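You operate a simulated robot arm through the tools that you are given. There is no shell and no other tool. Be economical: measure what you need, move in short steps, check, and stop when the job is done.

The job below is to be done with a simulated robot arm. You get a single attempt, and the scene is never put back.

## Task
Pop the mould with the white tab out into the black tray.
Fine: use the mould popper; none spilt; bar parked; the empty mould is locked in the vice again.
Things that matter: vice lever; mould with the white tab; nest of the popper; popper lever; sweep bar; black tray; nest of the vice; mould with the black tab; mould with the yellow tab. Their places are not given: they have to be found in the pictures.

It is judged by the outcome, as a careful person would: the job done as asked, and still so three seconds after it is handed in. It fails if anything else is knocked over, pushed out of place, dropped, spilled or broken.

## Robot
A 7-joint arm with a two-finger parallel gripper, fixed in place. Base frame: the origin is at the foot of the arm, x ahead of it, y to its left, z up. Readings come in m, degrees, newtons and seconds.
Its first joint turns from -66.0 to 66.0 degrees. Payload 1.57 kg.
The tool frame sits at the grasp point between the pads (the TCP): z along the fingers, y along the line on which they close. The tips reach 0.03 m beyond it. Largest opening 0.11 m; finger width 0.024, thickness 0.012; the body of the gripper, 0.048 by 0.112 m, starts 0.078 m behind the TCP.
Orientation is told as [roll, pitch, yaw] about the base's x, y, z axes, in that order, counted from this pose: with the fingers straight down and closing along the base's y, the tool's x points along the base's -x, its y along +y and its z along -z.

## Interface
- The arm moves only by the tool jog_arm. Its argument "moves" is one flat list of numbers, 7 for each row, row after row: the finger opening in m, from 0 to 0.11, then the shift along the tool's x, y, z in units of 300 mm (1.0 is 300 mm), then the turn, a rotation vector about the tool's x, y, z in units of 60 degrees (1.0 is 60 degrees). In form: [hand, tx, ty, tz, wx, wy, wz, hand, tx, ty, tz, wx, wy, wz, ...]. A call has 1 to 10 rows; each row is the pose to reach, as a shift and turn from the pose commanded when the call began, along the tool's axes at that moment. A call with a number of a shift or a turn outside -1 to 1 is refused whole. A row lasts 0.2 s, in which the tool goes at most 0.05 m and 8.6 degrees; a call with a longer step from one row to the next is refused whole, and so is a gripper value outside its range. A pose out of reach is approached as far as the arm can. The call stops where the force on the tool passes 40 N (or 10 N more than at its start, if that is more) or the arm is blocked; 0.2 s more then pass. The fingers move at their own pace (about 0.108 m/s each) and stop on an object; they squeeze with about 32 N. The grip force told is the motor's: it shows also when the fingers shut on nothing. Time passes only in rows, and 0.2 s behind the last, so rows that repeat a pose let the fingers close. The reply holds the time, the measured pose of the TCP, the force on the tool along the base axes, the opening and the grip force, in the units named above and with some noise.
- Cameras (640 x 400 px; columns grow to the right, rows downward): "scene" is fixed at [0.1561, -0.3817, 1.4065]; the picture's right is [0.79, -0.61, 0.00], its down [-0.31, -0.40, -0.86] and it looks along [0.53, 0.68, -0.51] (base axes); focal length 256 px, centre (320, 200). "wrist" rides on the gripper at [-0.036, 0, -0.08] in the tool frame; the picture's right is [0.00, -1.00, 0.00], its down [0.97, 0.00, -0.24] and it looks along [0.24, 0.00, 0.97] (tool axes); focal length 218 px, centre (320, 200).
- grab_frame(camera): a new picture of that camera. It takes no simulated time.
- probe_pixels(camera, pixels): for up to 12 pixels [column, row] of the newest picture of that camera ("zoom" is the newest enlarged one), the place [x, y, z] in the base frame of the surface seen there, good to about 0.003 m, but the place of the scene camera against the robot may be out by one fixed shift of up to 0.018 m in any direction. It takes no simulated time.
- close_up(camera, box): a new picture of the part [left, top, right, bottom] of that camera's present view, enlarged. It takes no simulated time.
- finish_job(): hands the job in; it is judged then, once.

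Go step by step. Measure first, check grasps and placings, and put right what went wrong. The budget is 80 turns and 46 pictures, counting those below and the enlarged ones. Unless the task says otherwise, let go and move clear before handing in, and close with one line.

The tools are called after "Emit:" as name(argument=value, ...) on one line, values as JSON. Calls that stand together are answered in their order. jog_arm: Moves the arm, as the interface text tells. Its arguments: {"type":"object","properties":{"moves":{"type":"array"}},"required":["moves"]} The other tools are called the same way: grab_frame (camera) takes a picture; probe_pixels (camera, pixels) gives the place of the surface under pixels of a picture; close_up (camera, box) takes an enlarged picture of a part of a camera's view; finish_job () hands the job in.

At the start:

```text
time: 0.0
ee_pos: [0.3992, 0.155, 1.2303]
tool_rot: [0.0, 0.0, 0.0]
contact_force: [0.4, 0.9, 0.0]
finger_gap: 0.11
finger_force: 0.0
```

scene: 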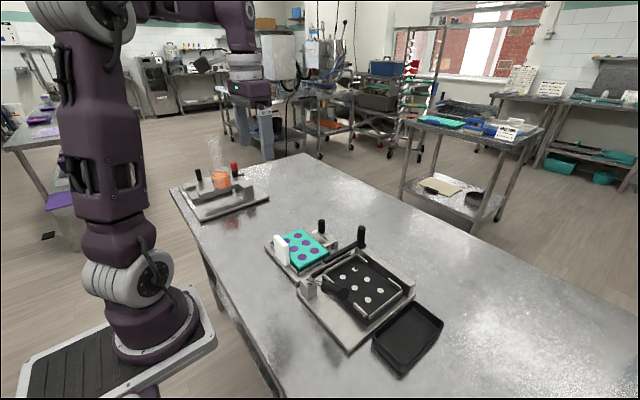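
wrist: 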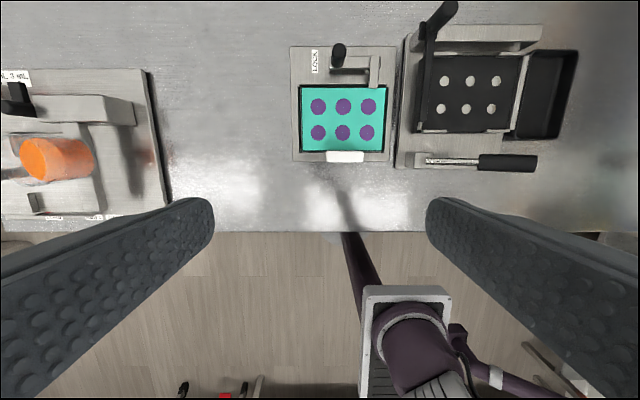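

The wrist picture shows a mould with a white tab at about (345,157), locked in a vice with its lever at (340,55). The popper is at (470,90), with the black tray on its right. I'll enlarge these for detail.

Emit:
close_up(camera="scene", box=[250, 200, 450, 380])

Emit:
close_up(camera="wrist", box=[280, 0, 600, 200])

Emit:
close_up(camera="scene", box=[160, 140, 290, 230])

```text
2.22 times, centred on (350, 290) of scene
```

zoom: 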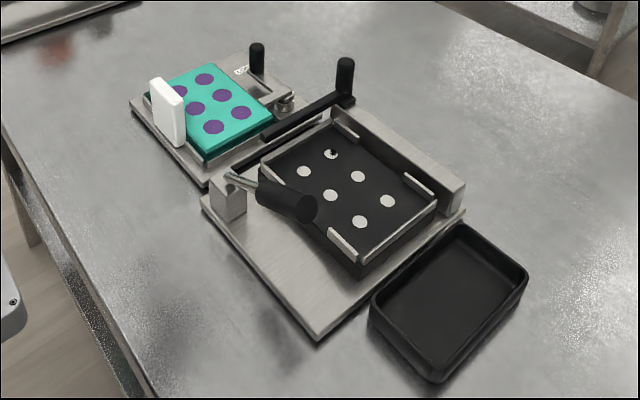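

```text
2.00 times, centred on (440, 100) of wrist
```

zoom: 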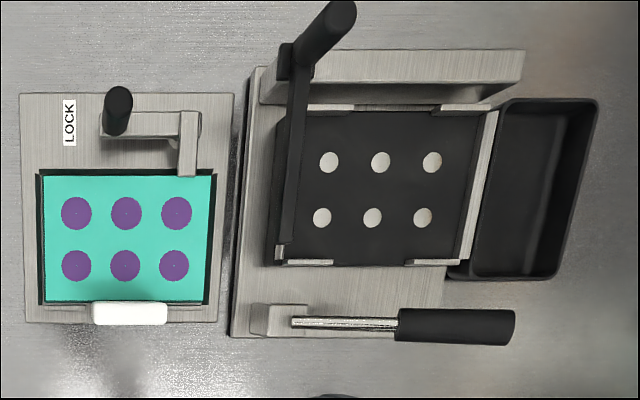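

```text
4.44 times, centred on (225, 185) of scene
```

zoom: 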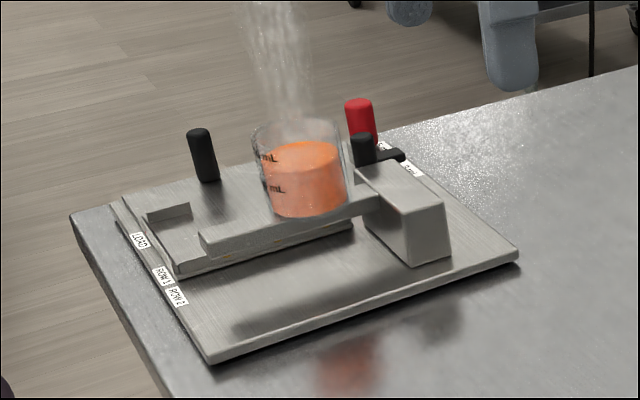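

The close-ups show the vice, with its lever turned towards "LOCK", and the popper with its sweep bar, lever and tray. I'll probe the key points.

Emit:
probe_pixels(camera="wrist", pixels=[[345, 157], [343, 118], [338, 50], [375, 65], [430, 30], [420, 120], [470, 105], [415, 160], [510, 163], [545, 100], [490, 35], [297, 130]])

```text
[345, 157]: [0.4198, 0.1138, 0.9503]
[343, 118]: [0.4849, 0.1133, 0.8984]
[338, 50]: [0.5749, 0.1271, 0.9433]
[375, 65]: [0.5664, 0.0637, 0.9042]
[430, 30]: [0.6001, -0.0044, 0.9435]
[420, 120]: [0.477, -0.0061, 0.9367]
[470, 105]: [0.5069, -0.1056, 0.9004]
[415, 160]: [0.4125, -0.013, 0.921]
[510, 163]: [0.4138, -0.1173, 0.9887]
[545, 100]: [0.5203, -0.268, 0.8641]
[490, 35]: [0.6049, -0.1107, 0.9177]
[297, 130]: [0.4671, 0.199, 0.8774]
```

The wrist probes put these surfaces near z=0.9, not the stated 0.3. I'll cross-check that with the scene camera and probe the open table.

Emit:
grab_frame(camera="scene")

Emit:
probe_pixels(camera="scene", pixels=[[480, 330], [280, 250], [305, 250], [321, 225], [361, 235], [310, 288], [335, 290], [367, 280], [405, 340], [300, 190], [220, 180], [150, 340]])

Emit:
probe_pixels(camera="wrist", pixels=[[240, 180], [240, 100], [600, 150], [240, 228], [260, 300], [400, 300]])

```text
40 pictures are left
```

scene: 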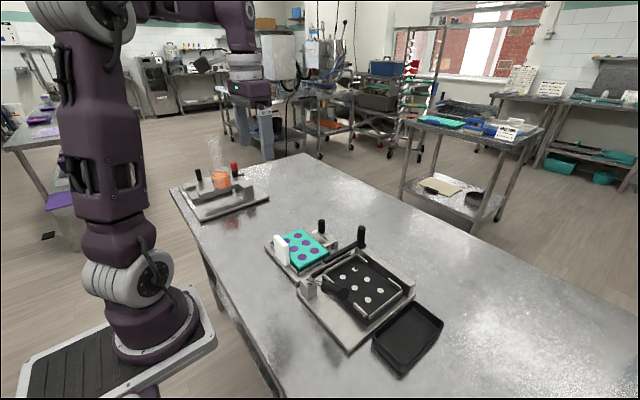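

```text
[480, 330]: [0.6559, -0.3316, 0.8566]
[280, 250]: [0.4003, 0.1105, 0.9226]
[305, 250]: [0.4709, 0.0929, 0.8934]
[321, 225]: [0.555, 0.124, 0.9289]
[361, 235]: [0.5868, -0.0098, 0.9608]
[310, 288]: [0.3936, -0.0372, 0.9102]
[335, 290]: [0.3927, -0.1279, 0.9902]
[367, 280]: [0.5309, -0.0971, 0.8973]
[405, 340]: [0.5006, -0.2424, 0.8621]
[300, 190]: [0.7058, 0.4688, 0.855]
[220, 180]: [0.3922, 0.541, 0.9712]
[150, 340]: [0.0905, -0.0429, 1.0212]
```

```text
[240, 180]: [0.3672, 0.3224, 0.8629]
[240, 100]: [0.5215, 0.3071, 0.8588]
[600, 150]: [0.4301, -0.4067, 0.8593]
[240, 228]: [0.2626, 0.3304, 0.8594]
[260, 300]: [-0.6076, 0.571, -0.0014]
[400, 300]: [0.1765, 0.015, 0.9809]
```

The table is at about z=0.86 in both cameras, so I'll trust that measurement. I'll move over the vice and popper for a closer look.

Emit:
jog_arm(moves=[0.11, -0.013, -0.117, 0.073, 0, 0, 0, 0.11, -0.027, -0.233, 0.147, 0, 0, 0, 0.11, -0.04, -0.35, 0.22, 0, 0, 0, 0.11, -0.053, -0.467, 0.293, 0, 0, 0, 0.11, -0.067, -0.583, 0.367, 0, 0, 0])

Emit:
grab_frame(camera="wrist")

```text
time: 1.2
ee_pos: [0.4201, -0.0193, 1.1219]
tool_rot: [-0.1, -0.1, 0.0]
contact_force: [-0.2, 0.7, -0.6]
finger_gap: 0.1101
finger_force: 0.1
```

```text
39 pictures are left
```

wrist: 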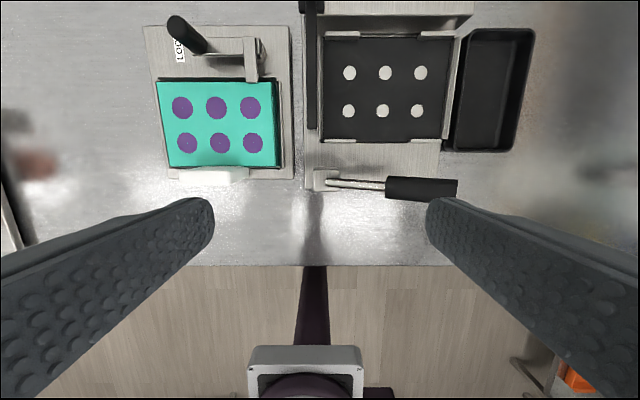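

The arm tracks well. I'll enlarge both fixtures from this nearer view.

Emit:
close_up(camera="wrist", box=[140, 0, 300, 200])

Emit:
probe_pixels(camera="wrist", pixels=[[213, 178], [185, 178], [245, 178], [170, 164], [275, 164], [160, 90], [267, 85], [176, 25], [205, 45], [255, 45], [253, 75], [285, 150]])

Emit:
probe_pixels(camera="wrist", pixels=[[325, 172], [345, 183], [388, 188], [450, 190], [330, 155], [312, 120], [312, 20], [340, 140], [440, 140], [425, 38], [380, 20], [447, 80]])

Emit:
close_up(camera="wrist", box=[290, 0, 540, 210])

```text
2.00 times, centred on (220, 100) of wrist
```

zoom: 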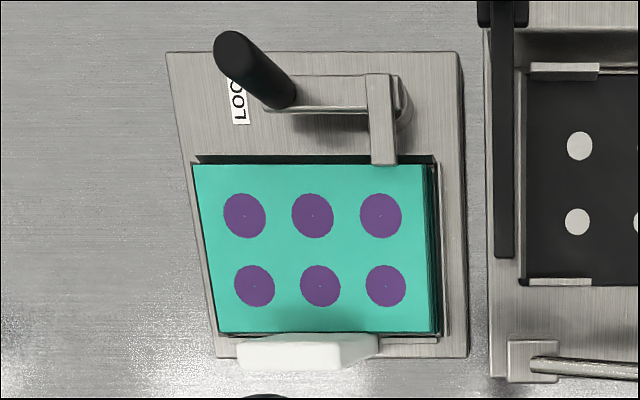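

```text
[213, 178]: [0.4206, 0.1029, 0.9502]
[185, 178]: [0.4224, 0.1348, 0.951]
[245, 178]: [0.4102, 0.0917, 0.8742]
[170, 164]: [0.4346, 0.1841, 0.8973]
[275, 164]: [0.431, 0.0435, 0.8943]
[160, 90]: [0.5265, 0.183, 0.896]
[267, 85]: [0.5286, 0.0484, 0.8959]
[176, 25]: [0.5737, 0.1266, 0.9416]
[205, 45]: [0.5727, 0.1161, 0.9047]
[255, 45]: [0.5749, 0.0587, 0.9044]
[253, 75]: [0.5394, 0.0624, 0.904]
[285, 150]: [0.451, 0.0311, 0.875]
```

```text
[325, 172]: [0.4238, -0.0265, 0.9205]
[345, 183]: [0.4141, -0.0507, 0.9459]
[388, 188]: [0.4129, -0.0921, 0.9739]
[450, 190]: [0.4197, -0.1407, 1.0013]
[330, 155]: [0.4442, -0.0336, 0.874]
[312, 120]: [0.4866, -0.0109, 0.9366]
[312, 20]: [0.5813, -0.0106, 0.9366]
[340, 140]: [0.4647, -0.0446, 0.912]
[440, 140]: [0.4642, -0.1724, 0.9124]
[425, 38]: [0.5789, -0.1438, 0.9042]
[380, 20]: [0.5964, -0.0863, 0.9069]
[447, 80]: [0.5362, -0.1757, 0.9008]
```

```text
1.90 times, centred on (415, 105) of wrist
```

zoom: 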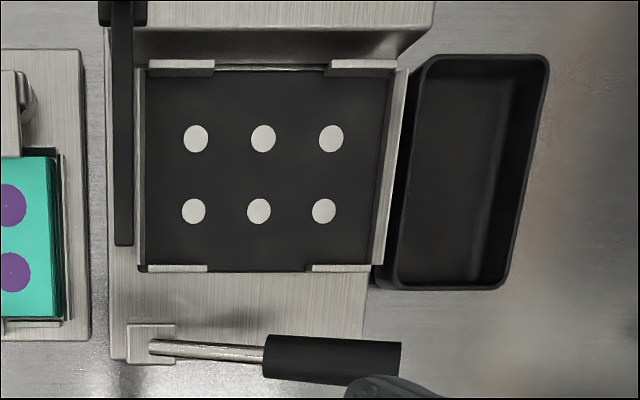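

Mould, vice lever, popper nest and lever are now located. I'll zoom the scene camera on the vice lever and the sweep bar to see how each one hinges.

Emit:
close_up(camera="scene", box=[290, 210, 350, 250])

Emit:
close_up(camera="scene", box=[295, 215, 425, 305])

Emit:
probe_pixels(camera="zoom", pixels=[[325, 60], [320, 90], [300, 130], [255, 160], [195, 190], [50, 250], [195, 130]])

```text
10.00 times, centred on (320, 230) of scene
```

zoom: 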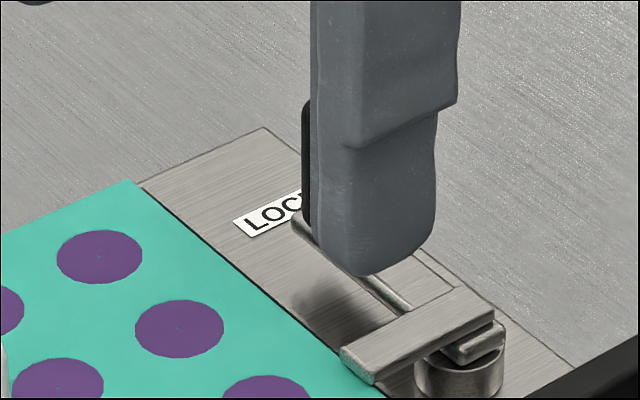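

```text
4.44 times, centred on (360, 260) of scene
```

zoom: 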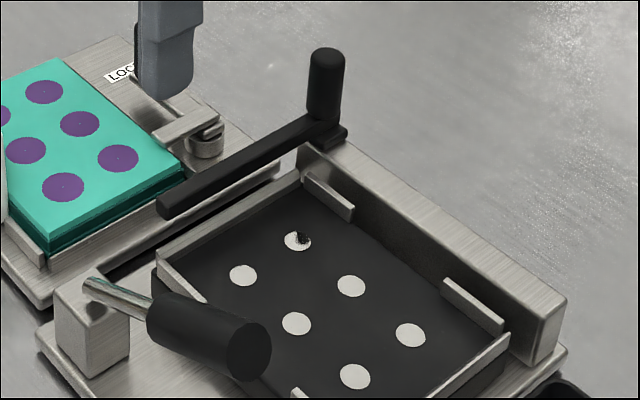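

```text
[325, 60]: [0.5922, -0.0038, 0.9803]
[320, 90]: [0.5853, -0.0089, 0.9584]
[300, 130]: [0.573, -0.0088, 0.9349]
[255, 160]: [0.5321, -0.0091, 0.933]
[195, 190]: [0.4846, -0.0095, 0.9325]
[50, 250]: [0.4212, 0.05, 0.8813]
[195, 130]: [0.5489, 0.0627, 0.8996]
```

The vice lever is an L on a vertical stud near (0.575, 0.055), so it should swing its handle towards +x to unlock. I'll go above the handle at (0.573, 0.122) and see how far out I can reach.

Emit:
jog_arm(moves=[0.06, -0.1, 0.09, 0.05, 0, 0, 0, 0.06, -0.2, 0.19, 0.11, 0, 0, 0, 0.06, -0.3, 0.28, 0.17, 0, 0, 0, 0.06, -0.4, 0.38, 0.24, 0, 0, 0, 0.06, -0.507, 0.47, 0.32, 0, 0, 0])

Emit:
grab_frame(camera="wrist")

```text
time: 2.4
ee_pos: [0.5723, 0.121, 1.0253]
tool_rot: [-0.1, 0.0, -0.1]
contact_force: [0.2, -0.3, 0.1]
finger_gap: 0.06
finger_force: 0.1
```

```text
34 pictures are left
```

wrist: 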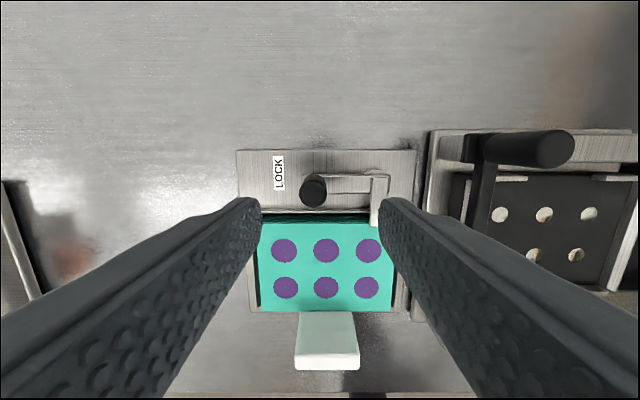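

Reach is fine here. I'll probe the handle top, the stud and the clamp finger in this view.

Emit:
probe_pixels(camera="wrist", pixels=[[313, 184], [307, 200], [325, 188], [345, 182], [385, 178], [375, 215], [380, 172], [530, 150], [490, 150], [485, 210], [327, 330], [327, 360]])

Emit:
close_up(camera="wrist", box=[220, 130, 440, 380])

```text
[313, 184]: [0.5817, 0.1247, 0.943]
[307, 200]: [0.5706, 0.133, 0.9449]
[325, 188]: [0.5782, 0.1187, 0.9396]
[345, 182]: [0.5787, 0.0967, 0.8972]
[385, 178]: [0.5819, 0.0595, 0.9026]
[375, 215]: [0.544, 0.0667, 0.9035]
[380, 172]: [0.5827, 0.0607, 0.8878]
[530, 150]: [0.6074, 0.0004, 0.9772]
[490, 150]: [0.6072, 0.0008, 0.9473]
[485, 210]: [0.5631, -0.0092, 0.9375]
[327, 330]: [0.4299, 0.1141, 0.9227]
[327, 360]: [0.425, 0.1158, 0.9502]
```

```text
1.60 times, centred on (330, 255) of wrist
```

zoom: 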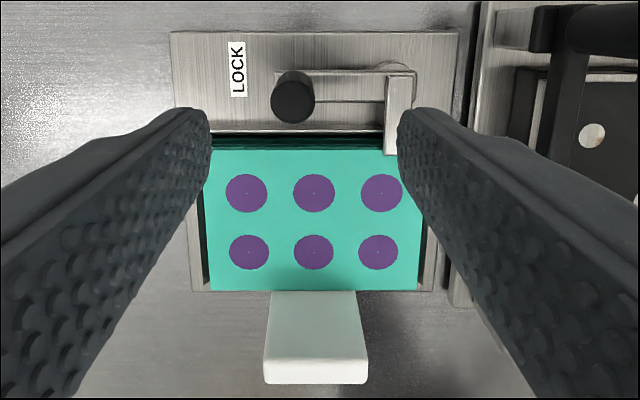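

The handle is a post centred near (0.573, 0.124) with its top at z=0.944. I'll descend around it, keeping the tips above the lever arm, and close.

Emit:
jog_arm(moves=[0.06, -0.003, 0.01, 0.1, 0, 0, 0, 0.06, -0.003, 0.01, 0.2, 0, 0, 0, 0.06, -0.003, 0.01, 0.273, 0, 0, 0, 0.02, -0.003, 0.01, 0.273, 0, 0, 0, 0.01, -0.003, 0.01, 0.273, 0, 0, 0, 0.01, -0.003, 0.01, 0.273, 0, 0, 0])

```text
time: 3.8
ee_pos: [0.5737, 0.1263, 0.94]
tool_rot: [0.0, -0.1, 0.0]
contact_force: [0.3, 6.8, 0.1]
finger_gap: 0.0218
finger_force: 31.9
```

The handle is gripped with a gap of 0.022. I'll swing it clockwise (towards +x) around the stud, turning the tool along with it.

Emit:
jog_arm(moves=[0.01, -0.034, -0.002, 0, 0, 0, 0.133, 0.01, -0.067, -0.009, 0, 0, 0, 0.267, 0.01, -0.099, -0.021, 0, 0, 0, 0.4, 0.01, -0.129, -0.037, 0, 0, 0, 0.533])

```text
time: 4.8
ee_pos: [0.6118, 0.1131, 0.9404]
tool_rot: [-0.1, 0.0, -32.2]
contact_force: [1.9, 3.7, -0.2]
finger_gap: 0.0216
finger_force: 32.0
```

The lever turns freely. The same arc repeats in the tool frame, so I'll continue to about 88°.

Emit:
jog_arm(moves=[0.01, -0.034, -0.002, 0, 0, 0, 0.133, 0.01, -0.067, -0.009, 0, 0, 0, 0.267, 0.01, -0.099, -0.021, 0, 0, 0, 0.4, 0.01, -0.129, -0.037, 0, 0, 0, 0.533, 0.01, -0.156, -0.057, 0, 0, 0, 0.667, 0.01, -0.181, -0.08, 0, 0, 0, 0.8, 0.01, -0.202, -0.107, 0, 0, 0, 0.933])

Emit:
close_up(camera="scene", box=[255, 200, 375, 280])

```text
time: 6.4
ee_pos: [0.6456, 0.0533, 0.9422]
tool_rot: [0.1, -0.1, -88.2]
contact_force: [-0.3, -0.1, -0.2]
finger_gap: 0.0097
finger_force: 0.0
```

```text
5.00 times, centred on (315, 240) of scene
```

zoom: 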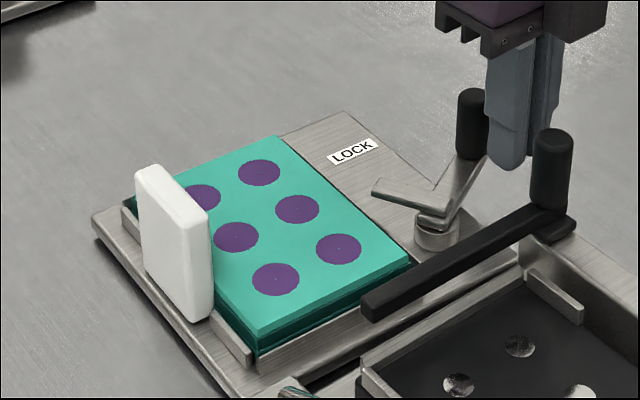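

The lever stopped at about 60° and the fingers slipped off its post. The clamp finger is now clear of the mould. I'll lift and move above the white tab at (0.421, 0.115) with the fingers closing along x.

Emit:
jog_arm(moves=[0.01, 0, 0, -0.15, 0, 0, 0, 0.02, 0, 0, -0.3, 0, 0, 0, 0.03, 0.04, -0.14, -0.333, 0, 0, 0.03, 0.04, 0.09, -0.29, -0.333, 0, 0, 0.03, 0.05, 0.14, -0.44, -0.333, 0, 0, 0.03, 0.06, 0.19, -0.59, -0.333, 0, 0, 0.03, 0.06, 0.229, -0.742, -0.333, 0, 0, 0.03])

Emit:
grab_frame(camera="wrist")

```text
time: 8.0
ee_pos: [0.4187, 0.1132, 1.0373]
tool_rot: [0.0, 0.0, -89.8]
contact_force: [0.0, 0.1, 0.0]
finger_gap: 0.0603
finger_force: 0.1
```

```text
31 pictures are left
```

wrist: 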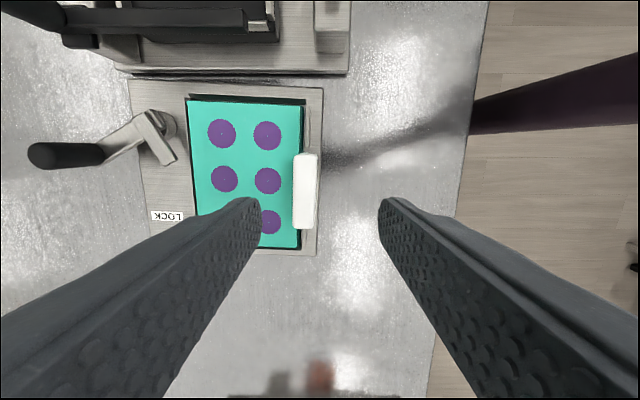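

Emit:
probe_pixels(camera="wrist", pixels=[[305, 157], [305, 225], [296, 190], [315, 190], [305, 190], [222, 134], [266, 222], [190, 105], [300, 105], [305, 130], [150, 120], [40, 155]])

```text
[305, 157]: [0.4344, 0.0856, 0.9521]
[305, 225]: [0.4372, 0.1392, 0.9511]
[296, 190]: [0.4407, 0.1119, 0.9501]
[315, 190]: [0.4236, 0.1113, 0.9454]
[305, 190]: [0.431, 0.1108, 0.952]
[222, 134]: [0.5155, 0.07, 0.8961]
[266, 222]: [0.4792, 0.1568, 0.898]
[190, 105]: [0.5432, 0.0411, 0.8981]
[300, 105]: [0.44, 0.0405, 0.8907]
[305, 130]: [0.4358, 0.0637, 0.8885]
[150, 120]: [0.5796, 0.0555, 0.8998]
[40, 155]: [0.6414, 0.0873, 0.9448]
```

The tab now reads x≈0.431, against 0.421 from earlier views. I'll check fixed features, the scene probes and the close-up to tell a camera bias from a real shift.

Emit:
probe_pixels(camera="wrist", pixels=[[332, 40], [332, 12], [242, 18], [322, 92], [132, 82], [318, 250], [165, 215], [312, 30], [349, 30], [301, 180], [301, 140], [250, 98]])

Emit:
close_up(camera="wrist", box=[100, 0, 360, 260])

Emit:
close_up(camera="scene", box=[250, 200, 450, 380])

```text
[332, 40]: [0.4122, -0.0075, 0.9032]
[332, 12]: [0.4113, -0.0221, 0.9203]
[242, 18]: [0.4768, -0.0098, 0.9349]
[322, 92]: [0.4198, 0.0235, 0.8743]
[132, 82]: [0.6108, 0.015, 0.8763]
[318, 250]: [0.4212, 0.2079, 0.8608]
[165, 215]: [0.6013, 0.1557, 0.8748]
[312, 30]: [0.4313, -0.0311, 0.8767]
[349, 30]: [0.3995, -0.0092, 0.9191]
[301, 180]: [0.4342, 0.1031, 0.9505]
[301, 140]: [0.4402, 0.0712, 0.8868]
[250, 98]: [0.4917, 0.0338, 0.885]
```

```text
1.54 times, centred on (230, 130) of wrist
```

zoom: 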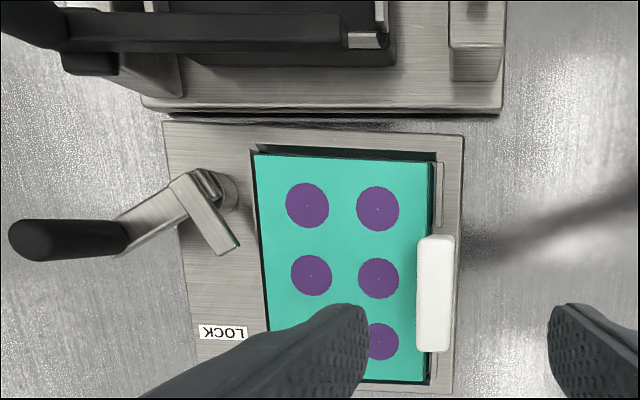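

```text
2.22 times, centred on (350, 290) of scene
```

zoom: 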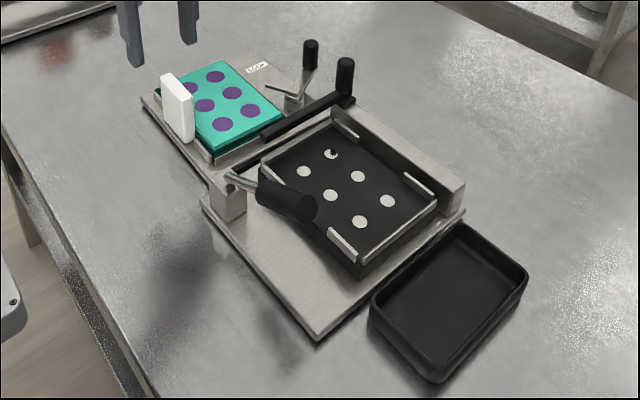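

Comparing the two scene close-ups, the whole vice has slid about 12 mm in +x and turned about 2°. It isn't fixed down, and I dragged it when the lever hit its stop. I'll take the mould first at its present tab centre (0.4325, 0.112), and put the vice back later.

Emit:
jog_arm(moves=[0.06, -0.004, 0.046, 0.1, 0, 0, 0.035, 0.06, -0.004, 0.046, 0.2, 0, 0, 0.035, 0.06, -0.004, 0.046, 0.3, 0, 0, 0.035, 0.06, -0.004, 0.046, 0.338, 0, 0, 0.035, 0.03, -0.004, 0.046, 0.338, 0, 0, 0.035, 0.01, -0.004, 0.046, 0.338, 0, 0, 0.035, 0.005, -0.004, 0.046, 0.338, 0, 0, 0.035])

```text
time: 9.6
ee_pos: [0.4333, 0.1137, 0.9405]
tool_rot: [0.1, 0.1, -91.9]
contact_force: [0.5, -0.9, 0.0]
finger_gap: 0.0178
finger_force: 32.0
```

The tab is gripped with a gap of 0.018 and almost no side force. I'll lift straight up and look.

Emit:
jog_arm(moves=[0.005, 0, 0, -0.02, 0, 0, 0, 0.005, 0, 0, -0.05, 0, 0, 0, 0.005, 0, 0, -0.1, 0, 0, 0, 0.005, 0, 0, -0.16, 0, 0, 0, 0.005, 0, 0, -0.22, 0, 0, 0, 0.005, 0, 0, -0.28, 0, 0, 0])

Emit:
grab_frame(camera="wrist")

Emit:
close_up(camera="scene", box=[250, 180, 450, 320])

```text
time: 11.0
ee_pos: [0.4361, 0.116, 1.0254]
tool_rot: [0.0, 0.1, -91.9]
contact_force: [0.5, -0.6, -1.1]
finger_gap: 0.0175
finger_force: 31.9
```

```text
28 pictures are left
```

wrist: 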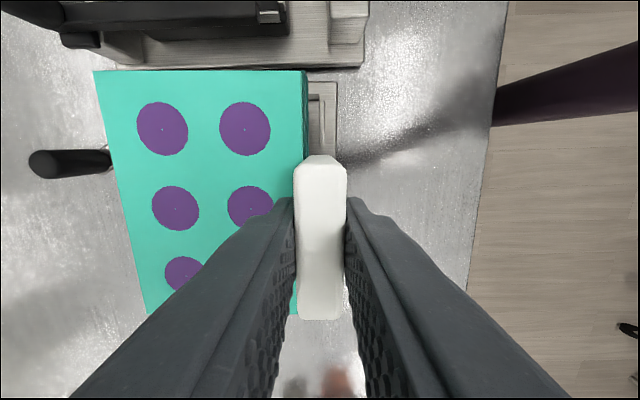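

```text
2.86 times, centred on (350, 250) of scene
```

zoom: 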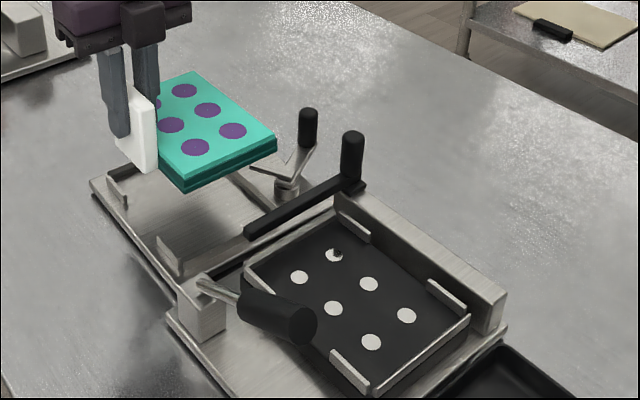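

The mould is up and level, weighing about 1 N. I'll measure its pockets against the nest pins in the same scene view so any camera offset cancels.

Emit:
probe_pixels(camera="zoom", pixels=[[184, 90], [207, 110], [233, 131], [170, 125], [195, 147], [334, 255], [368, 284], [406, 316], [300, 277], [334, 308], [371, 342], [260, 270]])

Emit:
probe_pixels(camera="wrist", pixels=[[162, 129], [245, 128], [175, 208], [249, 205], [96, 74], [304, 72], [306, 90], [320, 160], [320, 315], [145, 310]])

Emit:
probe_pixels(camera="zoom", pixels=[[350, 225], [445, 298], [205, 287], [250, 290], [345, 365], [455, 345], [260, 290], [350, 370], [180, 320], [275, 145], [310, 220], [480, 300]])

```text
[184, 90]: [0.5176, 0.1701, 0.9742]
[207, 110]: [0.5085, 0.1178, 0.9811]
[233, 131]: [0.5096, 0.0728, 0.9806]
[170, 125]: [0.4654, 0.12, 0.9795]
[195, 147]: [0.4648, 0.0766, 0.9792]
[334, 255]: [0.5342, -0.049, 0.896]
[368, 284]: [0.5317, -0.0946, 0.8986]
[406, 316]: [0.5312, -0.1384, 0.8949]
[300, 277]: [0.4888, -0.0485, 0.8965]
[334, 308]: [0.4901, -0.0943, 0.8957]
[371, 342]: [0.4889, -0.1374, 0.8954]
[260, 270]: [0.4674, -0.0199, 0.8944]
```

```text
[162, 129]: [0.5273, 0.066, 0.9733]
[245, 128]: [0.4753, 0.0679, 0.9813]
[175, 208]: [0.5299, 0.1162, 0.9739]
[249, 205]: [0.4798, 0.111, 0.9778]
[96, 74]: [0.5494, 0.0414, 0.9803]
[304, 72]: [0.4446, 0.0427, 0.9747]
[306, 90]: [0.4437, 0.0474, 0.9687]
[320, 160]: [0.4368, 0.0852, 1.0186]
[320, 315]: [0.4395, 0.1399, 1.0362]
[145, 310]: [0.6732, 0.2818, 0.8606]
```

```text
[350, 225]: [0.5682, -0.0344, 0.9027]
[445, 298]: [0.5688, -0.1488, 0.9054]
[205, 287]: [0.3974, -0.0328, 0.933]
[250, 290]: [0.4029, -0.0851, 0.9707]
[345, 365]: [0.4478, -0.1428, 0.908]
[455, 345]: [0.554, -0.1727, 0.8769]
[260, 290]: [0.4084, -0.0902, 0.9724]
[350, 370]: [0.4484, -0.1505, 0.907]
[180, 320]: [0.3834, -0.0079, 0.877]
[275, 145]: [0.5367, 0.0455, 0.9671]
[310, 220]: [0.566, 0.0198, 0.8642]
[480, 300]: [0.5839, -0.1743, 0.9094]
```

Nest pins are centred at (0.5105, -0.094) and the mould pockets at about (0.488, 0.119) in the same view. I need a shift of about (+0.023, -0.2155), plus 1.9° of turn. I'll raise well clear of the lever and bar handles, then hover over the nest.

Emit:
jog_arm(moves=[0.005, 0, 0, -0.15, 0, 0, 0, 0.005, 0, 0, -0.3, 0, 0, 0, 0.005, -0.14, 0.02, -0.3, 0, 0, -0.01, 0.005, -0.28, 0.04, -0.3, 0, 0, -0.02, 0.005, -0.42, 0.06, -0.3, 0, 0, -0.032, 0.005, -0.57, 0.08, -0.3, 0, 0, -0.032, 0.005, -0.715, 0.1, -0.3, 0, 0, -0.032, 0.005, -0.715, 0.1, -0.3, 0, 0, -0.032])

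Emit:
close_up(camera="scene", box=[270, 180, 450, 320])

Emit:
grab_frame(camera="wrist")

```text
time: 12.8
ee_pos: [0.4589, -0.1023, 1.1098]
tool_rot: [0.1, 0.0, -90.0]
contact_force: [0.3, -0.2, -1.5]
finger_gap: 0.0179
finger_force: 31.8
```

```text
2.86 times, centred on (360, 250) of scene
```

zoom: 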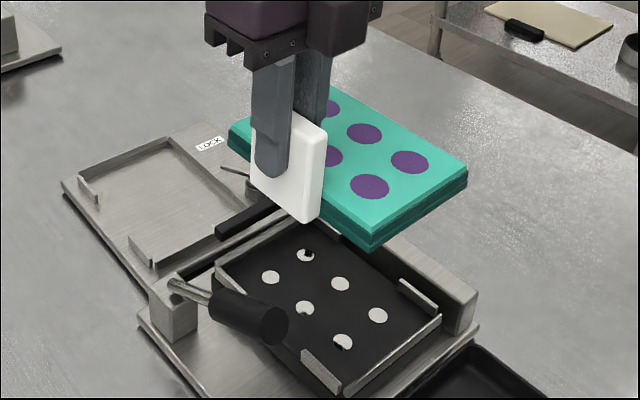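

```text
25 pictures are left
```

wrist: 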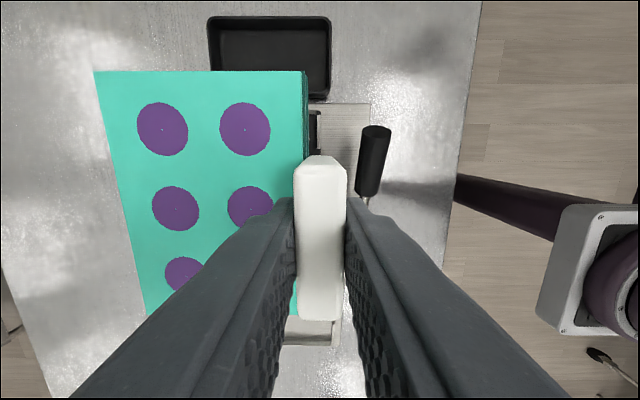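

Hovering over the nest. I'll probe the pockets and pins together in the zoom.

Emit:
probe_pixels(camera="zoom", pixels=[[363, 134], [409, 161], [369, 187], [466, 172], [372, 238], [270, 277], [340, 284], [377, 316], [304, 308], [342, 342], [300, 215], [440, 316]])

Emit:
close_up(camera="scene", box=[325, 205, 425, 285])

Emit:
probe_pixels(camera="zoom", pixels=[[110, 60], [190, 30], [320, 105], [205, 180], [445, 130], [310, 315]])

```text
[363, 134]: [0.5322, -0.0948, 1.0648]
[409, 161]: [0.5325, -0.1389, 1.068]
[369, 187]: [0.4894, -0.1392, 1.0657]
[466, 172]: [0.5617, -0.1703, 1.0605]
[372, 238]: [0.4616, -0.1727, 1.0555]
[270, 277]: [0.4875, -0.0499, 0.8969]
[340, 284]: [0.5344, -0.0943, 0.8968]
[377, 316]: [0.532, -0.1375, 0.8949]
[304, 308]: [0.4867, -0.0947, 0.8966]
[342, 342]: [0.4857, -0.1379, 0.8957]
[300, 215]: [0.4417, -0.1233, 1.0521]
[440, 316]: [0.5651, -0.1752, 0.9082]
```

```text
5.00 times, centred on (375, 245) of scene
```

zoom: 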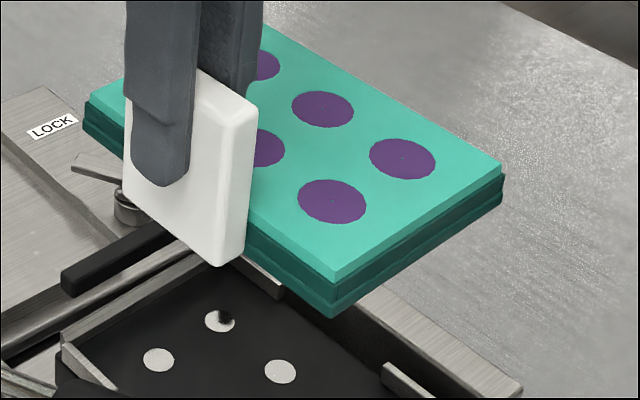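

```text
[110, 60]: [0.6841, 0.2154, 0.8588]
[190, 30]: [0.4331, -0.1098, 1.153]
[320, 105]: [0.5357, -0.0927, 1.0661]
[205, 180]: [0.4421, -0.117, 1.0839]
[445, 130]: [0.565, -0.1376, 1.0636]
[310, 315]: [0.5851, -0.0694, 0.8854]
```

Pockets and pins agree to about 1 mm. I'll descend 0.125 m, then finish in small steps.

Emit:
jog_arm(moves=[0.005, 0, -0.003, 0.1, 0, 0, 0, 0.005, 0, -0.003, 0.2, 0, 0, 0, 0.005, 0, -0.003, 0.3, 0, 0, 0, 0.005, 0, -0.003, 0.38, 0, 0, 0, 0.005, 0, -0.003, 0.417, 0, 0, 0])

Emit:
close_up(camera="scene", box=[295, 215, 435, 315])

```text
time: 14.0
ee_pos: [0.4576, -0.1044, 0.9884]
tool_rot: [0.0, 0.0, -90.0]
contact_force: [-0.3, -0.3, -0.9]
finger_gap: 0.0177
finger_force: 31.9
```

```text
4.00 times, centred on (365, 265) of scene
```

zoom: 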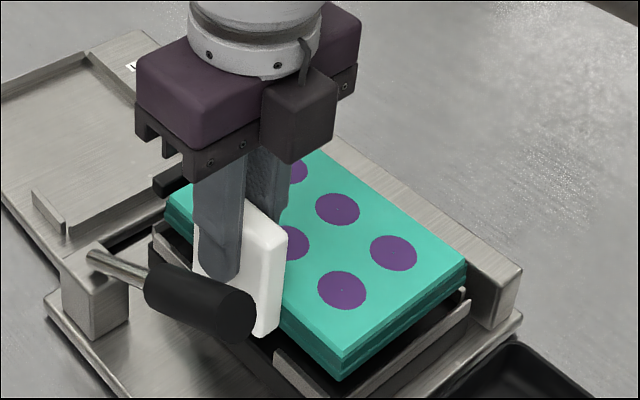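

Clear on all sides and just above the guides. I'll go down in 3 mm steps.

Emit:
jog_arm(moves=[0.005, 0, 0, 0.01, 0, 0, 0, 0.005, 0, 0, 0.02, 0, 0, 0, 0.005, 0, 0, 0.03, 0, 0, 0, 0.005, 0, 0, 0.04, 0, 0, 0, 0.005, 0, 0, 0.05, 0, 0, 0])

Emit:
close_up(camera="scene", box=[295, 215, 435, 315])

```text
time: 15.2
ee_pos: [0.4552, -0.1021, 0.9722]
tool_rot: [0.2, 0.0, -90.1]
contact_force: [2.7, -0.5, 0.0]
finger_gap: 0.0175
finger_force: 32.5
```

```text
4.00 times, centred on (365, 265) of scene
```

zoom: 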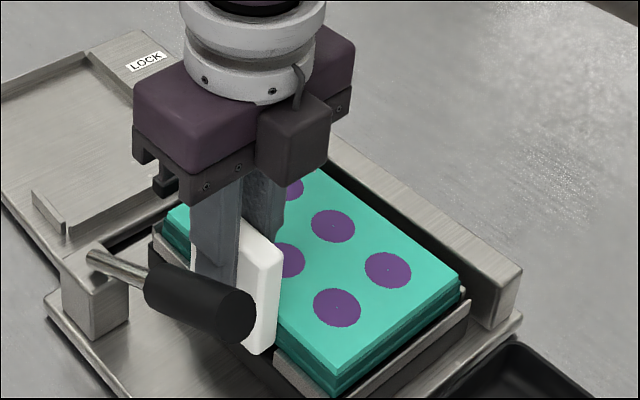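

There's a light x-contact of 2.7 N and the weight is now carried. I'll probe the mould's top against the expected seated height.

Emit:
probe_pixels(camera="zoom", pixels=[[332, 226], [388, 270], [337, 307], [440, 265], [340, 370], [460, 290], [395, 350], [465, 310], [430, 345], [440, 293]])

Emit:
jog_arm(moves=[0.005, 0, -0.003, 0.01, 0, 0, 0, 0.005, 0, -0.003, 0.02, 0, 0, 0])

```text
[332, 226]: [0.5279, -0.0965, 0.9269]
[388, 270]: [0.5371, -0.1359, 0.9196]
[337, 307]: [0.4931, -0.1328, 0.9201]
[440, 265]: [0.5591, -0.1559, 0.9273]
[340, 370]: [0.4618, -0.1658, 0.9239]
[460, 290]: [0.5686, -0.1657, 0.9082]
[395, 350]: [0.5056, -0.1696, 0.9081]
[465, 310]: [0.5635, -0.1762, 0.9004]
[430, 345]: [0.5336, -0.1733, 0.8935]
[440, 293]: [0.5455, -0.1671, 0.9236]
```

```text
time: 15.8
ee_pos: [0.4564, -0.1009, 0.9675]
tool_rot: [0.0, 0.1, -90.0]
contact_force: [4.1, -1.3, 2.2]
finger_gap: 0.0174
finger_force: 31.8
```

Slight upward force now, with the mould pressed against a near guide. I'll ease 1.5 mm in +x, press 1.5 mm more, and check.

Emit:
jog_arm(moves=[0.005, 0, 0.005, 0, 0, 0, 0, 0.005, 0, 0.005, 0.005, 0, 0, 0, 0.005, 0, 0.005, 0.005, 0, 0, 0])

Emit:
close_up(camera="scene", box=[295, 215, 435, 315])

Emit:
probe_pixels(camera="zoom", pixels=[[332, 228], [388, 272], [337, 309], [425, 265], [340, 368], [360, 340]])

```text
time: 16.6
ee_pos: [0.4562, -0.1008, 0.968]
tool_rot: [0.0, 0.0, -90.0]
contact_force: [0.3, -0.3, -1.0]
finger_gap: 0.0176
finger_force: 31.7
```

```text
4.00 times, centred on (365, 265) of scene
```

zoom: 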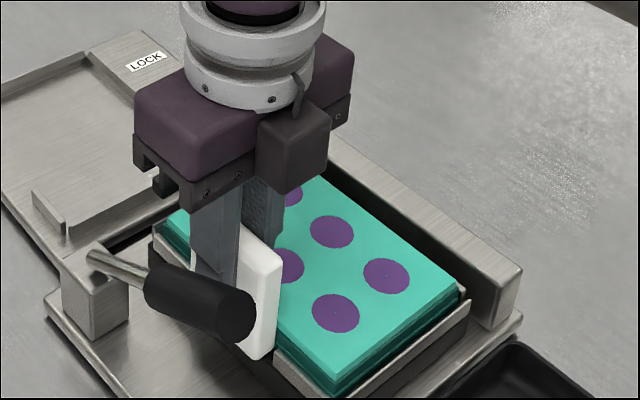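

```text
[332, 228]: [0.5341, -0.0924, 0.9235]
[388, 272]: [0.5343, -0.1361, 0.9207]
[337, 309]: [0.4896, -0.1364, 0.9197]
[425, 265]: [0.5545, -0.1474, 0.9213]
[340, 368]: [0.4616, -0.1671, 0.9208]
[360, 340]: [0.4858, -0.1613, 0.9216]
```

Forces dropped to just the weight, so it slid in between the guides. I'll continue down in small steps to the floor.

Emit:
jog_arm(moves=[0.005, 0, 0, 0.005, 0, 0, 0, 0.005, 0, 0, 0.01, 0, 0, 0])

Emit:
jog_arm(moves=[0.005, 0, 0, 0.005, 0, 0, 0])

```text
time: 17.2
ee_pos: [0.4566, -0.1012, 0.9644]
tool_rot: [0.0, 0.0, -89.9]
contact_force: [0.1, -0.2, -1.2]
finger_gap: 0.0176
finger_force: 32.5
```

```text
time: 17.6
ee_pos: [0.4582, -0.1016, 0.9632]
tool_rot: [0.1, 0.1, -90.0]
contact_force: [-4.6, 1.4, 21.9]
finger_gap: 0.0178
finger_force: 32.2
```

It is seated, with a 22 N push-back. I'll open just enough to clear the tab and rise straight up, since the lever handle is close by.

Emit:
jog_arm(moves=[0.027, 0, 0, -0.003, 0, 0, 0, 0.027, 0, 0, -0.003, 0, 0, 0, 0.027, 0, 0, -0.06, 0, 0, 0, 0.027, 0, 0, -0.15, 0, 0, 0, 0.027, 0, 0, -0.25, 0, 0, 0, 0.027, 0, 0, -0.4, 0, 0, 0, 0.027, 0.15, 0, -0.4, 0, 0, 0, 0.027, 0.3, 0, -0.4, 0, 0, 0])

Emit:
close_up(camera="scene", box=[265, 200, 445, 340])

Emit:
grab_frame(camera="wrist")

```text
time: 19.4
ee_pos: [0.4541, -0.0089, 1.0784]
tool_rot: [0.0, 0.0, -90.1]
contact_force: [0.7, 0.2, 0.9]
finger_gap: 0.0267
finger_force: 0.0
```

```text
2.86 times, centred on (355, 270) of scene
```

zoom: 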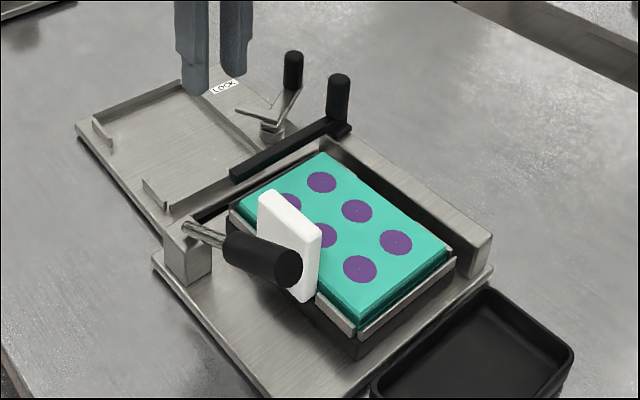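

```text
19 pictures are left
```

wrist: 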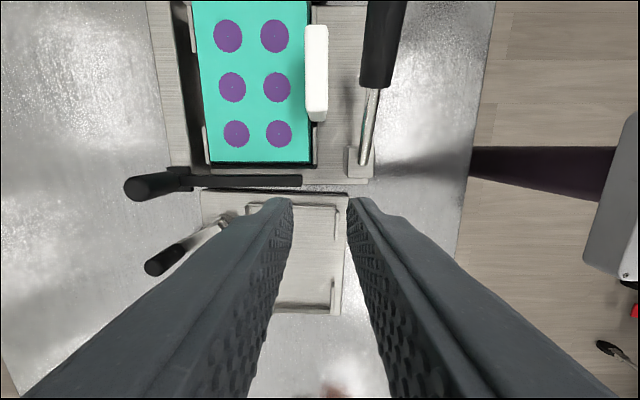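

The mould sits flat in the nest. Next is the popper lever, so I'll probe its handle, rod and pivot.

Emit:
probe_pixels(camera="wrist", pixels=[[383, 20], [381, 50], [376, 80], [370, 110], [364, 150], [355, 170], [366, 50], [398, 50], [317, 60], [150, 187], [240, 180], [290, 182]])

Emit:
probe_pixels(camera="zoom", pixels=[[195, 228], [215, 237], [245, 245], [270, 252], [285, 265], [185, 240], [293, 60], [338, 85], [240, 172], [75, 125], [170, 210], [430, 340]])

```text
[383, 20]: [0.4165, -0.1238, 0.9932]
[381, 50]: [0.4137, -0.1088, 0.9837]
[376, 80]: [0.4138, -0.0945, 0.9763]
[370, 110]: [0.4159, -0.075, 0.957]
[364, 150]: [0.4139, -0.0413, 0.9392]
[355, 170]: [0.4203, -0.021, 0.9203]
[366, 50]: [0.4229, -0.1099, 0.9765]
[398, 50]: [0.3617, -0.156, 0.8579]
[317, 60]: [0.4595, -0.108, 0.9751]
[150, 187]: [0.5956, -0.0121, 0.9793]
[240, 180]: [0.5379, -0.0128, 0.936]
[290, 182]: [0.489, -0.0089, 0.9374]
```

```text
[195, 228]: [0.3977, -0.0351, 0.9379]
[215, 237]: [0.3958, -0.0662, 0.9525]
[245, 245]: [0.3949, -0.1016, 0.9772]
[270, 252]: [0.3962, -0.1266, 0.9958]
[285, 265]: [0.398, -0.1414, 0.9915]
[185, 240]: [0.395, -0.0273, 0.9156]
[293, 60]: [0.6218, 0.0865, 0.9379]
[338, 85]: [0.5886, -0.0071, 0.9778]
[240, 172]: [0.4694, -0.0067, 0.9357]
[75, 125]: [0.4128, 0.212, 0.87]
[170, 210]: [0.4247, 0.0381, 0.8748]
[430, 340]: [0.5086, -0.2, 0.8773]
```

The lever handle runs along y at x≈0.414, tilted up about 35° from its pivot at y≈-0.03. I'll close the fingers and stop just above the handle end.

Emit:
jog_arm(moves=[0.0, -0.12, -0.045, 0, 0, 0, 0, 0.0, -0.24, -0.09, 0, 0, 0, 0, 0.0, -0.37, -0.133, 0.05, 0, 0, 0, 0.0, -0.37, -0.133, 0.12, 0, 0, 0])

```text
time: 20.4
ee_pos: [0.4179, -0.1231, 1.0454]
tool_rot: [-0.1, 0.0, -89.9]
contact_force: [-0.1, -0.8, -0.2]
finger_gap: 0.0
finger_force: 21.3
```

Above the handle. I'll press down along its arc about halfway and watch the force.

Emit:
jog_arm(moves=[0.0, 0, -0.01, 0.06, 0, 0, 0, 0.0, 0.0, -0.01, 0.09, 0, 0, 0, 0.0, -0.015, -0.01, 0.12, 0, 0, 0, 0.0, -0.025, -0.01, 0.15, 0, 0, 0, 0.0, -0.035, -0.01, 0.18, 0, 0, 0])

```text
time: 21.6
ee_pos: [0.4153, -0.1334, 0.9918]
tool_rot: [-0.1, 0.0, -89.9]
contact_force: [0.3, -0.5, 1.6]
finger_gap: 0.0
finger_force: 22.0
```

It moves easily at under 2 N. I'll continue down in 6 mm steps until it stops.

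Emit:
jog_arm(moves=[0.0, -0.005, 0, 0.025, 0, 0, 0, 0.0, -0.01, 0, 0.05, 0, 0, 0, 0.0, -0.012, 0, 0.075, 0, 0, 0, 0.0, -0.014, 0, 0.1, 0, 0, 0, 0.0, -0.014, 0, 0.12, 0, 0, 0])

Emit:
close_up(camera="scene", box=[285, 210, 425, 320])

```text
time: 22.7
ee_pos: [0.4154, -0.1371, 0.9622]
tool_rot: [0.3, 0.0, -89.9]
contact_force: [-6.0, 1.9, 23.6]
finger_gap: 0.0
finger_force: 20.9
stopped in row 5: the force on the tool passed its limit (the readings are from after the stop); the commanded pose is now the measured one
```

```text
3.64 times, centred on (355, 265) of scene
```

zoom: 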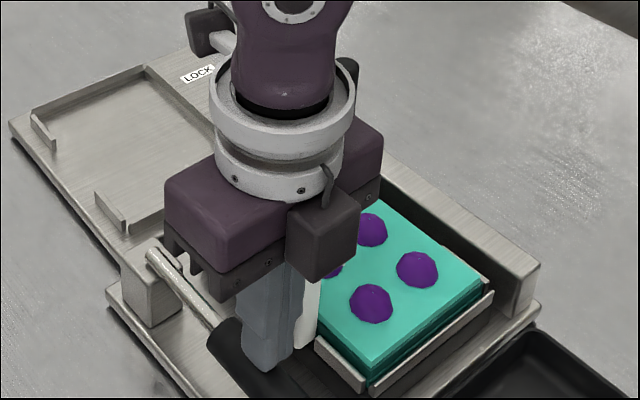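

All six pieces have popped up as domes and the lever has reached its stop. I'll lift off and head to the sweep bar's handle at about (0.607, -0.008), turning so the fingers close along y.

Emit:
jog_arm(moves=[0.0, 0, 0, -0.13, 0, 0, 0, 0.0, 0, 0, -0.26, 0, 0, 0, 0.0, 0, 0, -0.4, 0, 0, 0, 0.0, 0.06, 0.09, -0.4, 0, 0, -0.14, 0.02, 0.12, 0.18, -0.4, 0, 0, -0.28, 0.03, 0.18, 0.27, -0.4, 0, 0, -0.42, 0.04, 0.24, 0.36, -0.4, 0, 0, -0.56, 0.05, 0.3, 0.45, -0.4, 0, 0, -0.7, 0.06, 0.36, 0.54, -0.4, 0, 0, -0.84, 0.06, 0.43, 0.64, -0.4, 0, 0, -0.98])

Emit:
jog_arm(moves=[0.06, 0, 0, 0, 0, 0, -0.14, 0.06, 0, 0, 0, 0, 0, -0.28, 0.06, 0, 0, 0, 0, 0, -0.42, 0.06, 0, 0, 0, 0, 0, -0.52, 0.06, 0, 0, 0, 0, 0, -0.52])

Emit:
grab_frame(camera="wrist")

Emit:
close_up(camera="scene", box=[265, 200, 445, 340])

```text
time: 24.9
ee_pos: [0.6066, -0.0107, 1.084]
tool_rot: [0.1, -0.2, -30.9]
contact_force: [-0.2, 0.3, -0.5]
finger_gap: 0.0598
finger_force: 0.1
```

```text
time: 26.1
ee_pos: [0.6063, -0.0079, 1.0834]
tool_rot: [0.0, -0.2, 0.3]
contact_force: [-0.3, -0.3, -0.4]
finger_gap: 0.0602
finger_force: 0.0
```

```text
17 pictures are left
```

wrist: 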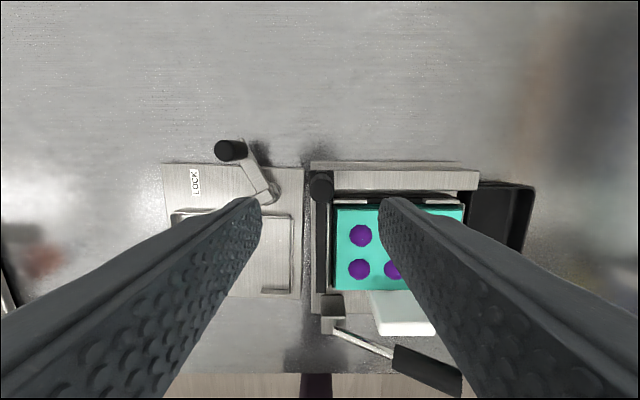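

```text
2.86 times, centred on (355, 270) of scene
```

zoom: 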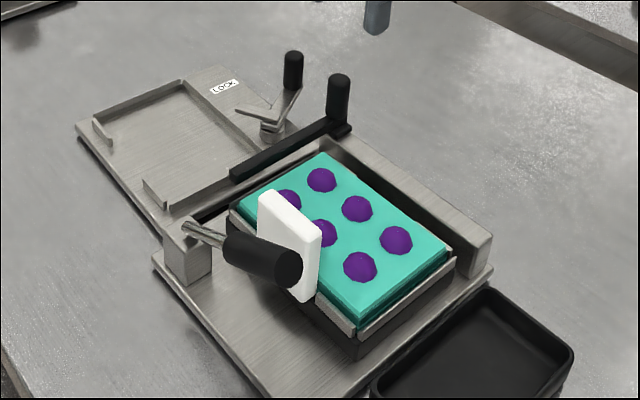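

The lever returned by itself and the domes stay popped. I'll probe the bar handle below me.

Emit:
probe_pixels(camera="wrist", pixels=[[321, 180], [315, 190], [328, 190], [321, 196], [321, 215], [321, 295], [360, 230], [358, 265], [231, 148], [265, 190], [170, 170], [300, 172]])

Emit:
close_up(camera="wrist", box=[200, 130, 500, 320])

```text
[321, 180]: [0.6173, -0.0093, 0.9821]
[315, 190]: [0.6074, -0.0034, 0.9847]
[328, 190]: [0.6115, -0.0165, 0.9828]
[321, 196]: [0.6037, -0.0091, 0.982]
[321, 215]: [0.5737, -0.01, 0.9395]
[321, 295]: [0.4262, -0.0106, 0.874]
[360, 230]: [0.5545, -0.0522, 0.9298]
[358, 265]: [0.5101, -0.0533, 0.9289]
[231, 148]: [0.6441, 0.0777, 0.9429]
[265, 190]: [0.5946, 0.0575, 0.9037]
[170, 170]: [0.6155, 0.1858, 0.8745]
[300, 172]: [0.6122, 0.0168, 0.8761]
```

```text
2.11 times, centred on (350, 225) of wrist
```

zoom: 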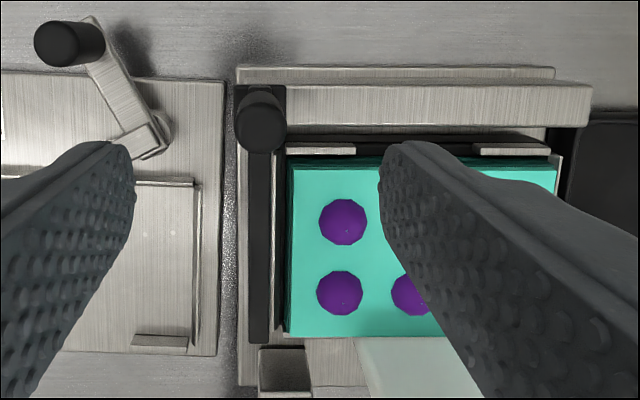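

The handle's centre is (0.610, -0.0095) with its top at 0.984. I'll descend around it and grip.

Emit:
jog_arm(moves=[0.06, -0.012, -0.005, 0.12, 0, 0, 0, 0.06, -0.012, -0.005, 0.24, 0, 0, 0, 0.06, -0.012, -0.005, 0.36, 0, 0, 0, 0.03, -0.012, -0.005, 0.36, 0, 0, 0, 0.01, -0.012, -0.005, 0.36, 0, 0, 0, 0.01, -0.012, -0.005, 0.36, 0, 0, 0])

```text
time: 27.5
ee_pos: [0.6105, -0.01, 0.9775]
tool_rot: [0.0, -0.2, 0.1]
contact_force: [-1.1, -1.5, 0.0]
finger_gap: 0.0214
finger_force: 31.8
```

Gripped with a gap of 0.021. I'll slide the bar slowly in -y and check the force.

Emit:
jog_arm(moves=[0.01, 0, -0.025, 0, 0, 0, 0, 0.01, 0, -0.05, 0, 0, 0, 0, 0.01, 0, -0.075, 0, 0, 0, 0, 0.01, 0, -0.1, 0, 0, 0, 0])

Emit:
close_up(camera="scene", box=[265, 200, 445, 340])

```text
time: 28.5
ee_pos: [0.6107, -0.0411, 0.9747]
tool_rot: [-0.2, -0.4, 0.0]
contact_force: [-4.8, 0.8, 21.7]
finger_gap: 0.0214
finger_force: 31.6
```

```text
2.86 times, centred on (355, 270) of scene
```

zoom: 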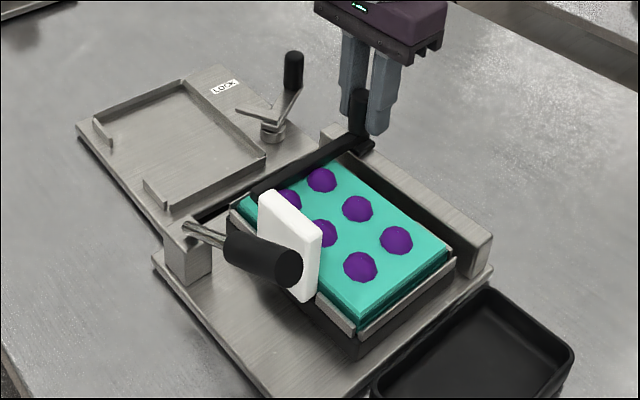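

The bar is sliding but there's a 22 N vertical load. I'll ease up 2 mm and continue with short steps.

Emit:
jog_arm(moves=[0.01, 0, 0, -0.007, 0, 0, 0, 0.01, 0, -0.02, -0.007, 0, 0, 0])

```text
time: 29.1
ee_pos: [0.6103, -0.0441, 0.9744]
tool_rot: [0.0, 0.0, 0.0]
contact_force: [6.3, 0.4, 0.5]
finger_gap: 0.0215
finger_force: 31.5
```

The load is gone. I'll continue the sweep.

Emit:
jog_arm(moves=[0.01, 0.005, -0.025, 0, 0, 0, 0, 0.01, 0.005, -0.05, 0, 0, 0, 0, 0.01, 0.005, -0.075, 0, 0, 0, 0, 0.01, 0.005, -0.1, 0, 0, 0, 0, 0.01, 0.005, -0.125, 0, 0, 0, 0])

Emit:
close_up(camera="scene", box=[265, 200, 445, 340])

```text
time: 30.3
ee_pos: [0.6118, -0.0826, 0.9762]
tool_rot: [-0.1, -0.3, 0.0]
contact_force: [14.3, 0.7, -0.3]
finger_gap: 0.0214
finger_force: 32.0
```

```text
2.86 times, centred on (355, 270) of scene
```

zoom: 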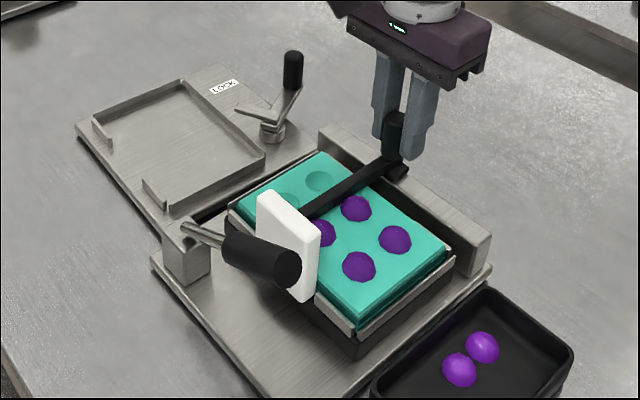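

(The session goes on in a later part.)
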